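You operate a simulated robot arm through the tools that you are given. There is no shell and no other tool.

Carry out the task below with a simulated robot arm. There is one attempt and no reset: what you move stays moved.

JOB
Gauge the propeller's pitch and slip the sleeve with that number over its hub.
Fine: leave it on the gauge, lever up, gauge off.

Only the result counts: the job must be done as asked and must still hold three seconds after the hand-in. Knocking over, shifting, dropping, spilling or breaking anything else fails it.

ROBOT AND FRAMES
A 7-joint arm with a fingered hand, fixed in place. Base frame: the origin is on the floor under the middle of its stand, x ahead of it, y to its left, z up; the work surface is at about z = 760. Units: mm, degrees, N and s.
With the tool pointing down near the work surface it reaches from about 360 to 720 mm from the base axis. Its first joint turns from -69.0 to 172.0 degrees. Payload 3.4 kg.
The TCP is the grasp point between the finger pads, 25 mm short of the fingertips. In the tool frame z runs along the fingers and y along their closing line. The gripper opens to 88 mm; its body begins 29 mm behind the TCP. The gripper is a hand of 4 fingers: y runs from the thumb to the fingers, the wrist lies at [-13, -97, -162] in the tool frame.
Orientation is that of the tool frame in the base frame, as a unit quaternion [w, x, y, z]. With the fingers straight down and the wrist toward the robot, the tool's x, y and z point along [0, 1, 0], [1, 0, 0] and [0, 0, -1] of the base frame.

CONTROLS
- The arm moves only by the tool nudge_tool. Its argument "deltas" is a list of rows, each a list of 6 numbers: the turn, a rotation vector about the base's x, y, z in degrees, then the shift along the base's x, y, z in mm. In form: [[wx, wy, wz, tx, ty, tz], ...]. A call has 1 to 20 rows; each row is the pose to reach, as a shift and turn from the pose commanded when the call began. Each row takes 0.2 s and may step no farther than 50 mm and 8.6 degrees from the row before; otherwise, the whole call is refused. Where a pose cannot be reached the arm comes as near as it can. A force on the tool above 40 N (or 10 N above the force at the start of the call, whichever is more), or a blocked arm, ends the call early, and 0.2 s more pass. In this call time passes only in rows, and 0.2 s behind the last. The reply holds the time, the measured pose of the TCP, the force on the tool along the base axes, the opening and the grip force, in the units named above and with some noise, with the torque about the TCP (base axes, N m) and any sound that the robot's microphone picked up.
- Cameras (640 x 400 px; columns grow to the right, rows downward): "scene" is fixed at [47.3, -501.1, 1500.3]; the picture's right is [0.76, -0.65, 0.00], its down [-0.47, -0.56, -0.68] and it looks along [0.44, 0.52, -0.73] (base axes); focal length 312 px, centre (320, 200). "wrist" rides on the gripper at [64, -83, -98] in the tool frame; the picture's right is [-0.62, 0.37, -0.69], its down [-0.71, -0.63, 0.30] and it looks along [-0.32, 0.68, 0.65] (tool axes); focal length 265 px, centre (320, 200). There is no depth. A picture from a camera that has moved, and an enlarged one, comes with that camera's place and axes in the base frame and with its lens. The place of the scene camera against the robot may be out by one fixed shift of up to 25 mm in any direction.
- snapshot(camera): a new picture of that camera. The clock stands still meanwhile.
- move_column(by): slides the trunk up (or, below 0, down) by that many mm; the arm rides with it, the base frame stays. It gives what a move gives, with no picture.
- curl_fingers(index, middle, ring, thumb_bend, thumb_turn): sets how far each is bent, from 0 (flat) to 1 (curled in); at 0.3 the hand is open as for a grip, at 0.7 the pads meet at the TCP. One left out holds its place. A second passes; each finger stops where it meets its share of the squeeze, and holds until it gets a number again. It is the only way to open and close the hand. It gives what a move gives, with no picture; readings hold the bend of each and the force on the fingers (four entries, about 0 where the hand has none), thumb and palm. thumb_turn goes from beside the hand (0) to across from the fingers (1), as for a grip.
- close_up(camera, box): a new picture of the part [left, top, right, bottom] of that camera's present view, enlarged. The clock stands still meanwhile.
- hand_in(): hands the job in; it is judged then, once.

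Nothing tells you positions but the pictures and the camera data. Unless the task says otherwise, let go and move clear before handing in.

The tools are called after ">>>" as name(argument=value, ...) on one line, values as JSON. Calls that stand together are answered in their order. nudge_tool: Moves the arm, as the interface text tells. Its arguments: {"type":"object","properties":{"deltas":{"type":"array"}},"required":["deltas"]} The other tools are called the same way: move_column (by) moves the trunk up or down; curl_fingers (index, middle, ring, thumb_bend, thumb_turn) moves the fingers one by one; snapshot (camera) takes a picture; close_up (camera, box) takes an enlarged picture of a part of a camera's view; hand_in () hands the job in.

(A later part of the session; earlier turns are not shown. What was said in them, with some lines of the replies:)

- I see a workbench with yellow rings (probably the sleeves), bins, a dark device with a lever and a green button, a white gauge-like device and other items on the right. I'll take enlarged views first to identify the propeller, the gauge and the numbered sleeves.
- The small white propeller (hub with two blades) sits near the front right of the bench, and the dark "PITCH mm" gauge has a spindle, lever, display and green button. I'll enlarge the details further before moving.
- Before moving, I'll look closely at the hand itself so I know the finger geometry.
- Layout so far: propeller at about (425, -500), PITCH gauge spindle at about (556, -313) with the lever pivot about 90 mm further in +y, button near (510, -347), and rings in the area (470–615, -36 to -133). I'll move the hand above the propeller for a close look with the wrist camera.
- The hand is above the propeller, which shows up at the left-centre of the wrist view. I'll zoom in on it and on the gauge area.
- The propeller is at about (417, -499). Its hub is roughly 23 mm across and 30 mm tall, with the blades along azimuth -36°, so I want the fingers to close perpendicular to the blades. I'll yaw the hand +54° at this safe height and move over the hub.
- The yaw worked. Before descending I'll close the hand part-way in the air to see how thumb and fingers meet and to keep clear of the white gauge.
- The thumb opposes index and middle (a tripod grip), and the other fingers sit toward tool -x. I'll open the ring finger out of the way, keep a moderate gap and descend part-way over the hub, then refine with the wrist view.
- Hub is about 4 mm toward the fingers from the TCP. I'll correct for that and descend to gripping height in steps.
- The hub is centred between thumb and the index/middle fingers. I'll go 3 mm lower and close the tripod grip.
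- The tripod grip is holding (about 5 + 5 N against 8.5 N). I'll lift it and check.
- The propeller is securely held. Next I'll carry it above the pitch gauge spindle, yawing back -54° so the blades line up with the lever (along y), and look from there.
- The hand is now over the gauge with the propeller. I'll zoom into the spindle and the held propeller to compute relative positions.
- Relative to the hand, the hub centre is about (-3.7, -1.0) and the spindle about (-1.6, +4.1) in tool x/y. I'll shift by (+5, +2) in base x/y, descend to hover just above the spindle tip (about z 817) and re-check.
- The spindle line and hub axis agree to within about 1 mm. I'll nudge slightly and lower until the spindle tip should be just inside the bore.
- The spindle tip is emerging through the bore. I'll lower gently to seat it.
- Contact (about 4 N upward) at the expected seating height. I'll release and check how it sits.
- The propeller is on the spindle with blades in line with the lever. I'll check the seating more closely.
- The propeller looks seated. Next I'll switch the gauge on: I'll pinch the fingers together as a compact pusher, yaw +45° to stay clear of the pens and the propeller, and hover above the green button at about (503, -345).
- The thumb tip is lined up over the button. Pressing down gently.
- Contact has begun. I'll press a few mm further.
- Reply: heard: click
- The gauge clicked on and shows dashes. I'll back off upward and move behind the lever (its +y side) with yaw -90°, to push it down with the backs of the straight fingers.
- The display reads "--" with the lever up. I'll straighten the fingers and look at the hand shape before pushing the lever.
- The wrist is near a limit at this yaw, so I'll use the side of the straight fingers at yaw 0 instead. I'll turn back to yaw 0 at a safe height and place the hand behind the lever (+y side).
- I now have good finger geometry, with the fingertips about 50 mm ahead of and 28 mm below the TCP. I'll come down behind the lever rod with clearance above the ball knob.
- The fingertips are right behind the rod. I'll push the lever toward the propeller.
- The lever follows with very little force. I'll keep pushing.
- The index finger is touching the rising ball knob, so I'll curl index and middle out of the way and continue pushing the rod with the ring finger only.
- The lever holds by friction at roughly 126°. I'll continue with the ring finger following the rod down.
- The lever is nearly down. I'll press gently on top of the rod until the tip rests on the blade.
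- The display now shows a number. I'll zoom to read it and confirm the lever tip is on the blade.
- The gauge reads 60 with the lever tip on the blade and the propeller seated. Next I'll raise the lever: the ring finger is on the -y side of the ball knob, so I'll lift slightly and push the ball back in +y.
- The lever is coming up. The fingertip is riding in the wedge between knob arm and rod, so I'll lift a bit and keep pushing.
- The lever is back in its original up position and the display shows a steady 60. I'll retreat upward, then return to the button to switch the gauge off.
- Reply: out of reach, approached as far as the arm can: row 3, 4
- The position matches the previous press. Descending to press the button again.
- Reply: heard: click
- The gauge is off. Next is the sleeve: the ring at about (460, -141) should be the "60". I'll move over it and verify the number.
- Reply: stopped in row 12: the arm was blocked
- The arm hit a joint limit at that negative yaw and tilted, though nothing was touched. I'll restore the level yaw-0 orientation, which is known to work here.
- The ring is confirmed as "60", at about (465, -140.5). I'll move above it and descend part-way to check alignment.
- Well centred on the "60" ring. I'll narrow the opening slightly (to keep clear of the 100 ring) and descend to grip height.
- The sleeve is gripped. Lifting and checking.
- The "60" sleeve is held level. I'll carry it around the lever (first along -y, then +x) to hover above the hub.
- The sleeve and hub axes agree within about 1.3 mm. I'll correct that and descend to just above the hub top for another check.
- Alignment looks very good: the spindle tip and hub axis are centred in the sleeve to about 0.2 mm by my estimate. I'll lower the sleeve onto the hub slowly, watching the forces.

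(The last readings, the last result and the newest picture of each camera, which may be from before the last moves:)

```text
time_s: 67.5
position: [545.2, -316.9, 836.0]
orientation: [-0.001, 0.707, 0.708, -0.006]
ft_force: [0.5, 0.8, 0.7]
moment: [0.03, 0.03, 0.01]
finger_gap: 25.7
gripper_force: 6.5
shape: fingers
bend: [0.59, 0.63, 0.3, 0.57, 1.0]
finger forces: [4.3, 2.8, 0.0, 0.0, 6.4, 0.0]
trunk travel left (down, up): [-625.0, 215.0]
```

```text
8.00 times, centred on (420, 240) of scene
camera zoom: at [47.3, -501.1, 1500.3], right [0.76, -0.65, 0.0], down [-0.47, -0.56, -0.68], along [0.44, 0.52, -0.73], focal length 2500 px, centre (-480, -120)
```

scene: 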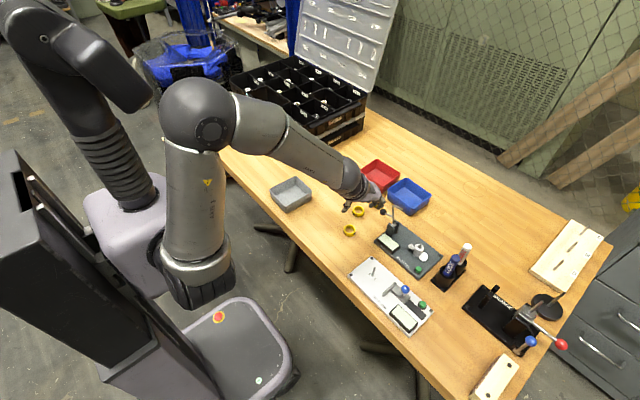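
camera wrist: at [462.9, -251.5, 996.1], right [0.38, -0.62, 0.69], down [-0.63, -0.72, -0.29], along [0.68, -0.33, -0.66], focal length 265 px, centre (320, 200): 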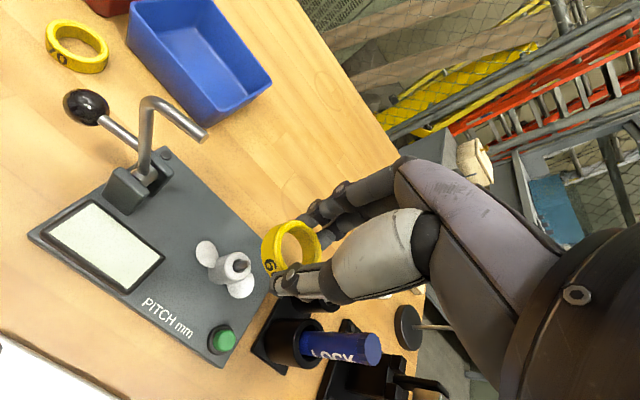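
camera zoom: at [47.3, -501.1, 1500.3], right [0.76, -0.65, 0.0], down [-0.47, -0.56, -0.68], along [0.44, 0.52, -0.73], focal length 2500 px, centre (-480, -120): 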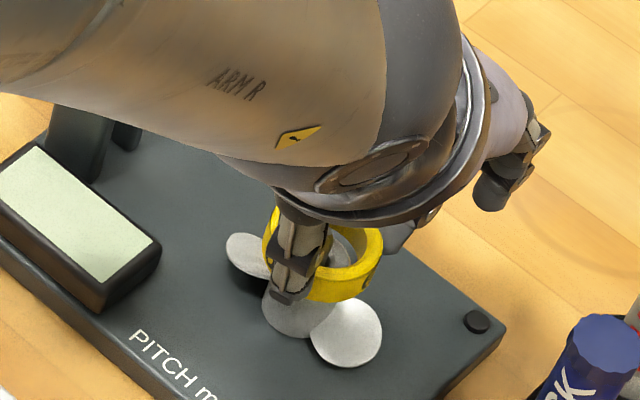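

>>> close_up(camera="wrist", box=[285, 215, 349, 265])

>>> close_up(camera="scene", box=[410, 236, 434, 256])

```text
8.00 times, centred on (317, 240) of wrist
camera zoom: at [463.1, -253.3, 935.9], right [0.38, -0.61, 0.69], down [-0.63, -0.72, -0.29], along [0.68, -0.33, -0.66], focal length 2123 px, centre (344, -120)
```

zoom: 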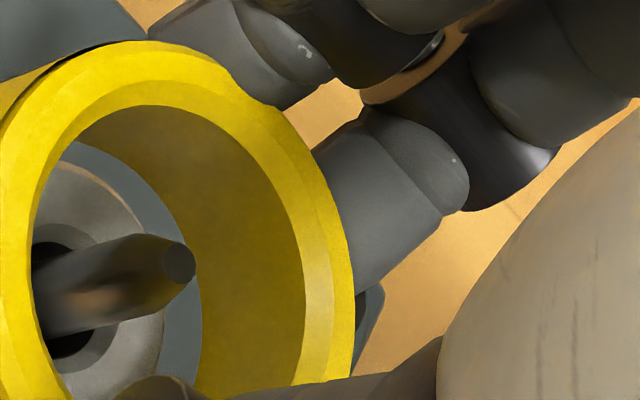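

```text
16.00 times, centred on (422, 246) of scene
camera zoom: at [47.3, -501.1, 1500.3], right [0.76, -0.65, 0.0], down [-0.47, -0.56, -0.68], along [0.44, 0.52, -0.73], focal length 5001 px, centre (-1312, -536)
```

zoom: 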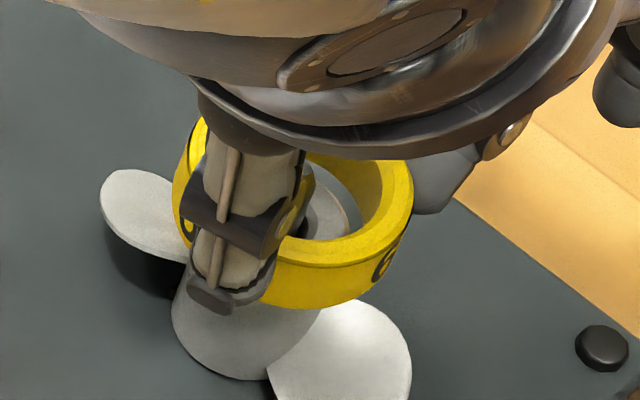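

>>> nudge_tool(deltas=[[0, 0, 0, 0.3, 0.4, -2], [0, 0, 0, 0.3, 0.4, -4], [0, 0, 0, 0.3, 0.4, -6]])

>>> close_up(camera="wrist", box=[285, 215, 349, 265])

>>> close_up(camera="scene", box=[410, 236, 434, 256])

```text
time_s: 68.3
position: [546.9, -316.3, 829.7]
orientation: [-0.002, 0.707, 0.707, -0.007]
ft_force: [0.7, 0.0, 0.0]
moment: [-0.01, 0.0, 0.02]
finger_gap: 25.6
gripper_force: 7.1
shape: fingers
bend: [0.59, 0.63, 0.3, 0.57, 1.0]
finger forces: [4.3, 2.8, 0.1, 0.0, 6.3, 0.0]
trunk travel left (down, up): [-625.0, 215.0]
```

```text
8.00 times, centred on (317, 240) of wrist
camera zoom: at [463.7, -252.5, 929.2], right [0.38, -0.62, 0.69], down [-0.63, -0.72, -0.29], along [0.68, -0.33, -0.66], focal length 2123 px, centre (344, -120)
```

zoom: 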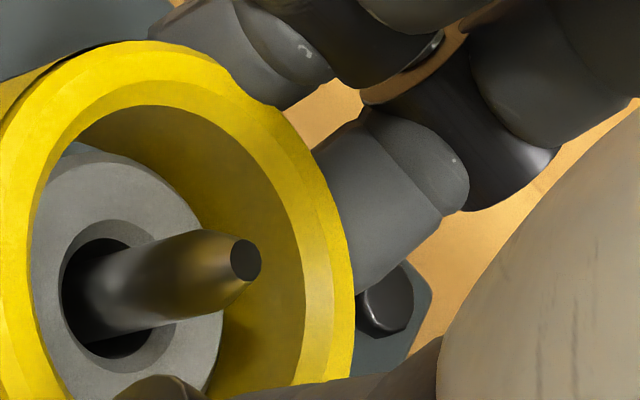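

```text
16.00 times, centred on (422, 246) of scene
camera zoom: at [47.3, -501.1, 1500.3], right [0.76, -0.65, 0.0], down [-0.47, -0.56, -0.68], along [0.44, 0.52, -0.73], focal length 5001 px, centre (-1312, -536)
```

zoom: 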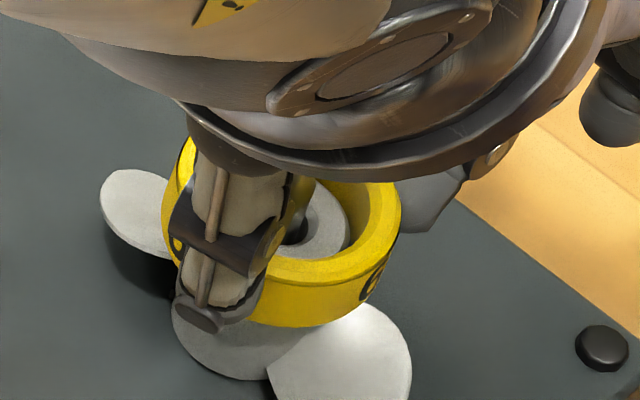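

The hub is entering the sleeve with no force. Continuing down until it rests.

>>> nudge_tool(deltas=[[0, 0, 0, 0, 0, -2], [0, 0, 0, 0, 0, -4], [0, 0, 0, 0, 0, -6]])

>>> close_up(camera="wrist", box=[240, 190, 360, 300])

>>> close_up(camera="scene", box=[406, 234, 436, 260])

```text
time_s: 69.1
position: [546.6, -316.8, 823.7]
orientation: [-0.002, 0.706, 0.708, -0.006]
ft_force: [0.0, 0.4, 0.3]
moment: [0.0, 0.01, -0.04]
finger_gap: 25.3
gripper_force: 6.6
shape: fingers
bend: [0.59, 0.63, 0.3, 0.57, 1.0]
finger forces: [4.2, 2.8, 0.0, 0.0, 6.3, 0.1]
trunk travel left (down, up): [-625.0, 215.0]
```

```text
3.64 times, centred on (300, 245) of wrist
camera zoom: at [463.4, -253.2, 923.4], right [0.38, -0.62, 0.69], down [-0.63, -0.72, -0.29], along [0.68, -0.33, -0.66], focal length 965 px, centre (393, 36)
```

zoom: 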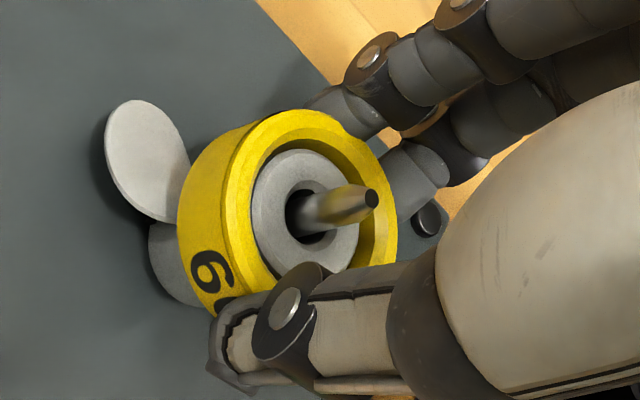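

```text
15.38 times, centred on (421, 247) of scene
camera zoom: at [47.3, -501.1, 1500.3], right [0.76, -0.65, 0.0], down [-0.47, -0.56, -0.68], along [0.44, 0.52, -0.73], focal length 4808 px, centre (-1234, -523)
```

zoom: 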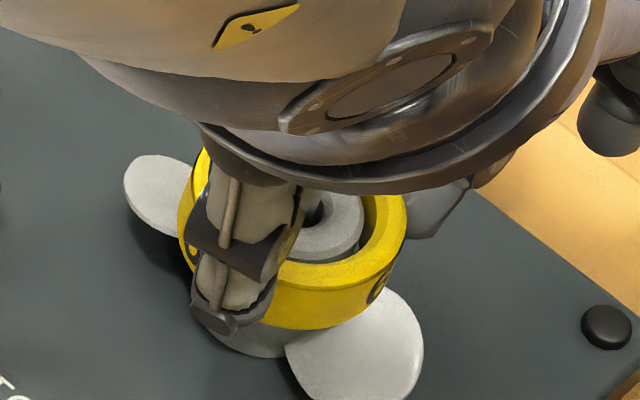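

>>> nudge_tool(deltas=[[0, 0, 0, 0, 0, -1.5], [0, 0, 0, 0, 0, -3], [0, 0, 0, 0, 0, -4.5]])

>>> close_up(camera="wrist", box=[240, 190, 360, 300])

>>> close_up(camera="scene", box=[406, 234, 436, 260])

```text
time_s: 69.9
position: [546.3, -316.3, 820.5]
orientation: [-0.002, 0.706, 0.708, -0.008]
ft_force: [-1.0, -0.3, 0.6]
moment: [-0.01, -0.02, 0.0]
finger_gap: 25.5
gripper_force: 6.9
shape: fingers
bend: [0.59, 0.63, 0.3, 0.57, 1.0]
finger forces: [4.4, 2.9, 0.0, 0.0, 6.4, 0.0]
trunk travel left (down, up): [-625.0, 215.0]
```

```text
3.64 times, centred on (300, 245) of wrist
camera zoom: at [463.2, -252.7, 919.6], right [0.38, -0.61, 0.69], down [-0.63, -0.72, -0.29], along [0.68, -0.33, -0.66], focal length 965 px, centre (393, 36)
```

zoom: 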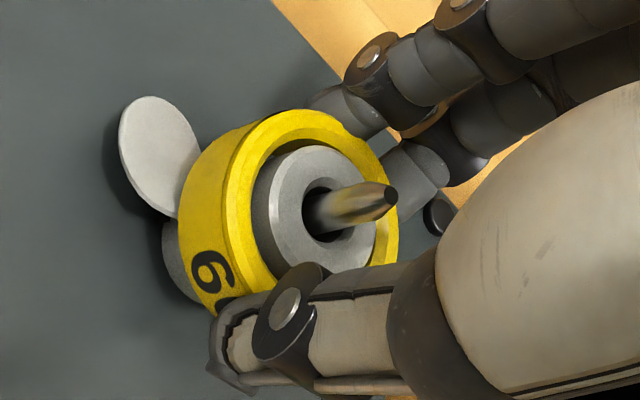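

```text
15.38 times, centred on (421, 247) of scene
camera zoom: at [47.3, -501.1, 1500.3], right [0.76, -0.65, 0.0], down [-0.47, -0.56, -0.68], along [0.44, 0.52, -0.73], focal length 4808 px, centre (-1234, -523)
```

zoom: 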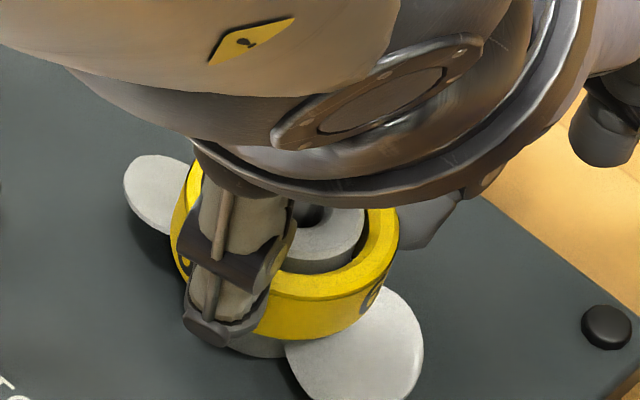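

>>> nudge_tool(deltas=[[0, 0, 0, 0, 0, -1], [0, 0, 0, 0, 0, -2], [0, 0, 0, 0, 0, -3], [0, 0, 0, 0, 0, -4]])

>>> close_up(camera="wrist", box=[240, 190, 360, 300])

>>> close_up(camera="scene", box=[406, 234, 436, 260])

```text
time_s: 70.9
position: [545.7, -317.6, 818.0]
orientation: [0.0, 0.707, 0.707, -0.005]
ft_force: [3.4, -2.8, 11.8]
moment: [-0.09, -0.05, 0.0]
finger_gap: 25.2
gripper_force: 9.3
shape: fingers
bend: [0.59, 0.62, 0.3, 0.58, 1.0]
finger forces: [5.6, 5.1, 0.0, 0.0, 6.8, 0.1]
trunk travel left (down, up): [-625.0, 215.0]
```

```text
3.64 times, centred on (300, 245) of wrist
camera zoom: at [462.6, -251.7, 916.7], right [0.37, -0.61, 0.69], down [-0.63, -0.72, -0.29], along [0.68, -0.33, -0.66], focal length 965 px, centre (393, 36)
```

zoom: 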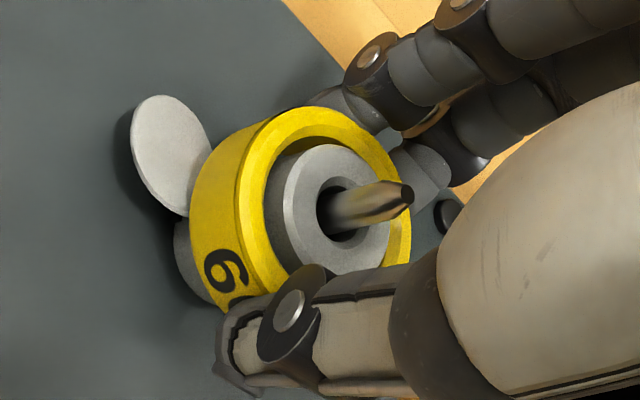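

```text
15.38 times, centred on (421, 247) of scene
camera zoom: at [47.3, -501.1, 1500.3], right [0.76, -0.65, 0.0], down [-0.47, -0.56, -0.68], along [0.44, 0.52, -0.73], focal length 4808 px, centre (-1234, -523)
```

zoom: 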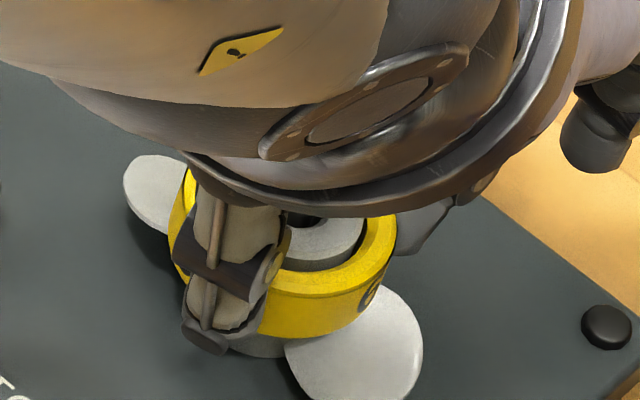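

The sleeve has bottomed on the blades (about 12 N) with the hub top protruding through it. I'll ease off 2 mm and release.

>>> nudge_tool(deltas=[[0, 0, 0, 0, 0, 1], [0, 0, 0, 0, 0, 2]])

>>> curl_fingers(index=0.46, middle=0.46, thumb_bend=0.46)

>>> close_up(camera="wrist", box=[240, 190, 360, 300])

>>> close_up(camera="scene", box=[400, 225, 440, 262])

```text
time_s: 71.5
position: [545.1, -316.0, 817.8]
orientation: [-0.002, 0.706, 0.708, -0.007]
ft_force: [4.4, -2.3, 7.9]
moment: [-0.04, -0.13, -0.05]
finger_gap: 25.4
gripper_force: 8.8
shape: fingers
bend: [0.59, 0.62, 0.3, 0.58, 1.0]
finger forces: [6.0, 4.9, 0.0, 0.0, 5.9, 0.0]
trunk travel left (down, up): [-625.0, 215.0]
```

```text
time_s: 72.5
position: [545.7, -318.1, 816.5]
orientation: [-0.002, 0.706, 0.708, -0.007]
ft_force: [-0.4, 0.5, 0.1]
moment: [0.02, -0.02, -0.02]
finger_gap: 49.9
gripper_force: 0.0
shape: fingers
bend: [0.46, 0.46, 0.3, 0.46, 1.0]
finger forces: [0.0, 0.1, 0.1, 0.1, 0.0, 0.0]
trunk travel left (down, up): [-625.0, 215.0]
```

```text
3.64 times, centred on (300, 245) of wrist
camera zoom: at [462.7, -252.6, 916.9], right [0.38, -0.61, 0.69], down [-0.63, -0.72, -0.29], along [0.68, -0.33, -0.66], focal length 965 px, centre (393, 36)
```

zoom: 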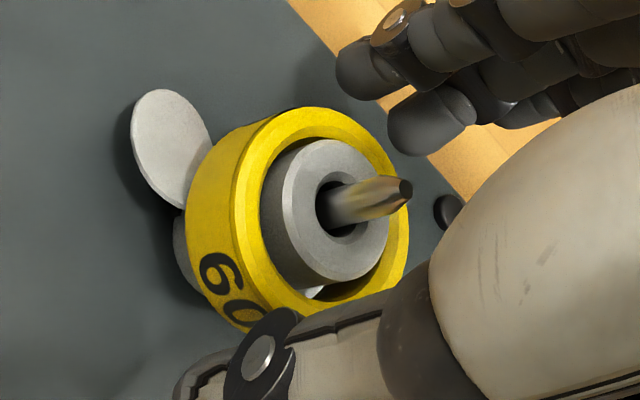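

```text
10.81 times, centred on (420, 244) of scene
camera zoom: at [47.3, -501.1, 1500.3], right [0.76, -0.65, 0.0], down [-0.47, -0.56, -0.68], along [0.44, 0.52, -0.73], focal length 3379 px, centre (-761, -270)
```

zoom: 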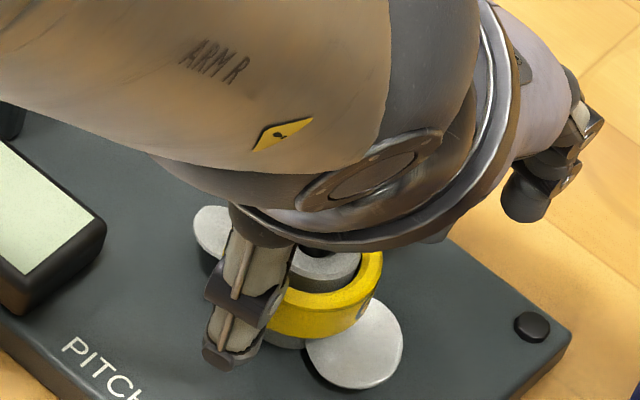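

Released. Backing straight up and checking the result.

>>> nudge_tool(deltas=[[0, 0, 0, 0, 0, 10], [0, 0, 0, 0, 0, 30], [0, 0, 0, 0, 0, 60], [0, 0, 0, 0, 0, 100]])

>>> nudge_tool(deltas=[[0, 0, 0, -30, 0, 5], [0, 0, 0, -60, 0, 10], [0, 0, 0, -80, 0, 20]])

>>> snapshot(camera="scene")

>>> close_up(camera="scene", box=[400, 230, 440, 265])

>>> snapshot(camera="wrist")

```text
time_s: 73.5
position: [545.3, -319.5, 919.0]
orientation: [-0.002, 0.707, 0.707, -0.006]
ft_force: [0.1, 0.2, -0.5]
moment: [0.01, -0.02, 0.02]
finger_gap: 49.8
gripper_force: 0.0
shape: fingers
bend: [0.46, 0.46, 0.3, 0.46, 1.0]
finger forces: [0.0, 0.0, 0.1, 0.0, 0.0, 0.0]
trunk travel left (down, up): [-625.0, 215.0]
```

```text
time_s: 74.3
position: [465.7, -315.4, 939.9]
orientation: [0.0, 0.707, 0.707, -0.008]
ft_force: [0.9, 0.4, 0.1]
moment: [-0.01, 0.03, 0.02]
finger_gap: 50.0
gripper_force: 0.0
shape: fingers
bend: [0.46, 0.46, 0.3, 0.46, 1.0]
finger forces: [0.0, 0.0, 0.0, 0.1, 0.0, 0.0]
trunk travel left (down, up): [-625.0, 215.0]
```

```text
taken
```

scene: 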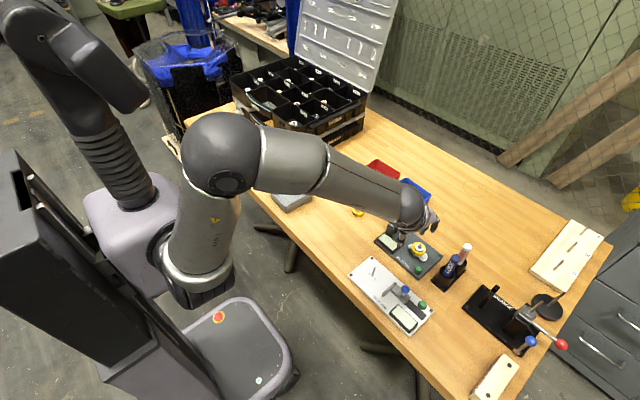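

```text
11.43 times, centred on (420, 248) of scene
camera zoom: at [47.3, -501.1, 1500.3], right [0.76, -0.65, 0.0], down [-0.47, -0.56, -0.68], along [0.44, 0.52, -0.73], focal length 3572 px, centre (-823, -343)
```

zoom: 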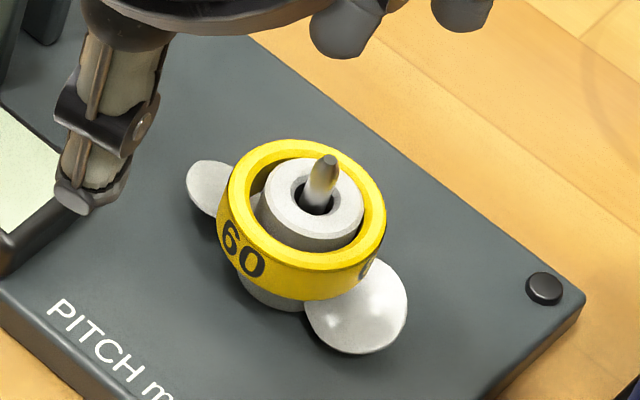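

```text
taken
camera wrist: at [382.5, -250.6, 1039.9], right [0.38, -0.61, 0.69], down [-0.63, -0.72, -0.29], along [0.68, -0.33, -0.66], focal length 265 px, centre (320, 200)
```

wrist: 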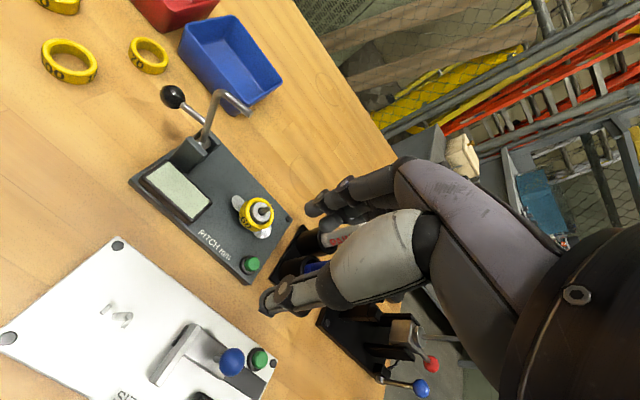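

The "60" sleeve sits over the hub, resting on the blades; the lever is up and the display blank. I'll move the hand farther clear and do a last check of the gauge area.

>>> nudge_tool(deltas=[[0, 0, 0, -15, 0, 25], [0, 0, 0, -30, 0, 50], [0, 0, 0, -35, 20, 60]])

>>> close_up(camera="wrist", box=[100, 60, 340, 300])

>>> close_up(camera="scene", box=[370, 220, 480, 300])

```text
time_s: 75.1
position: [426.5, -302.5, 975.3]
orientation: [-0.045, 0.714, 0.698, 0.021]
ft_force: [-0.2, -0.6, -0.3]
moment: [0.0, 0.01, -0.02]
finger_gap: 49.7
gripper_force: 0.0
shape: fingers
bend: [0.46, 0.46, 0.3, 0.46, 1.0]
finger forces: [0.0, 0.0, 0.1, 0.0, 0.1, 0.0]
trunk travel left (down, up): [-625.0, 215.0]
```

```text
1.67 times, centred on (220, 180) of wrist
camera zoom: at [347.7, -246.4, 1084.0], right [0.38, -0.69, 0.62], down [-0.65, -0.67, -0.35], along [0.66, -0.27, -0.7], focal length 442 px, centre (487, 233)
```

zoom: 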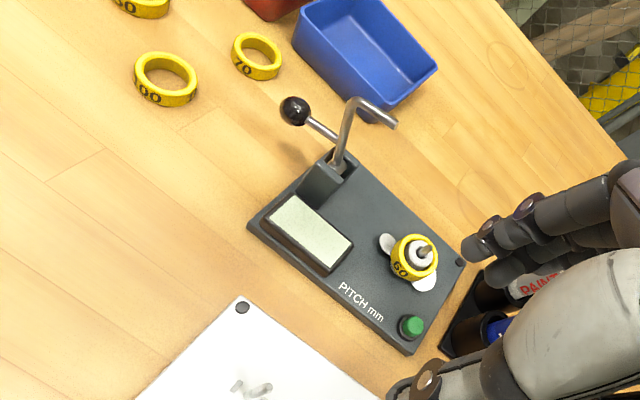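

```text
5.00 times, centred on (425, 260) of scene
camera zoom: at [47.3, -501.1, 1500.3], right [0.76, -0.65, 0.0], down [-0.47, -0.56, -0.68], along [0.44, 0.52, -0.73], focal length 1563 px, centre (-205, -100)
```

zoom: 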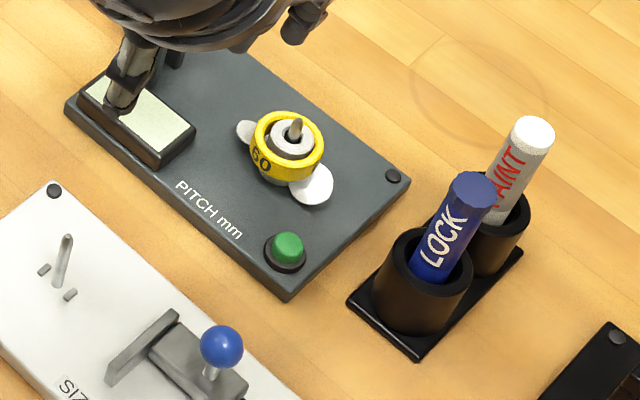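

The propeller is on the gauge, its pitch read 60, and the "60" sleeve is over its hub. The lever is up, the gauge is off, nothing else has moved that I can see, and the hand is clear. Handing in.

>>> hand_in()

```text
The job is handed in.
```

The propeller's pitch read 60 mm on the gauge, and the sleeve marked 60 is now over its hub, resting on the blades. I handed the job in; no verdict has come back.

- **Final state:** the propeller is still on the gauge spindle, the lever is back up, and the display is blank (gauge off).
- **Sleeve fit:** it has some play on the hub, and the hub's top stands a few millimetres above it.
- **Other objects:** I saw nothing knocked over or shifted in the last pictures. The arm hit a joint limit once on the way to the sleeve and tilted, but the pictures showed nothing touched.
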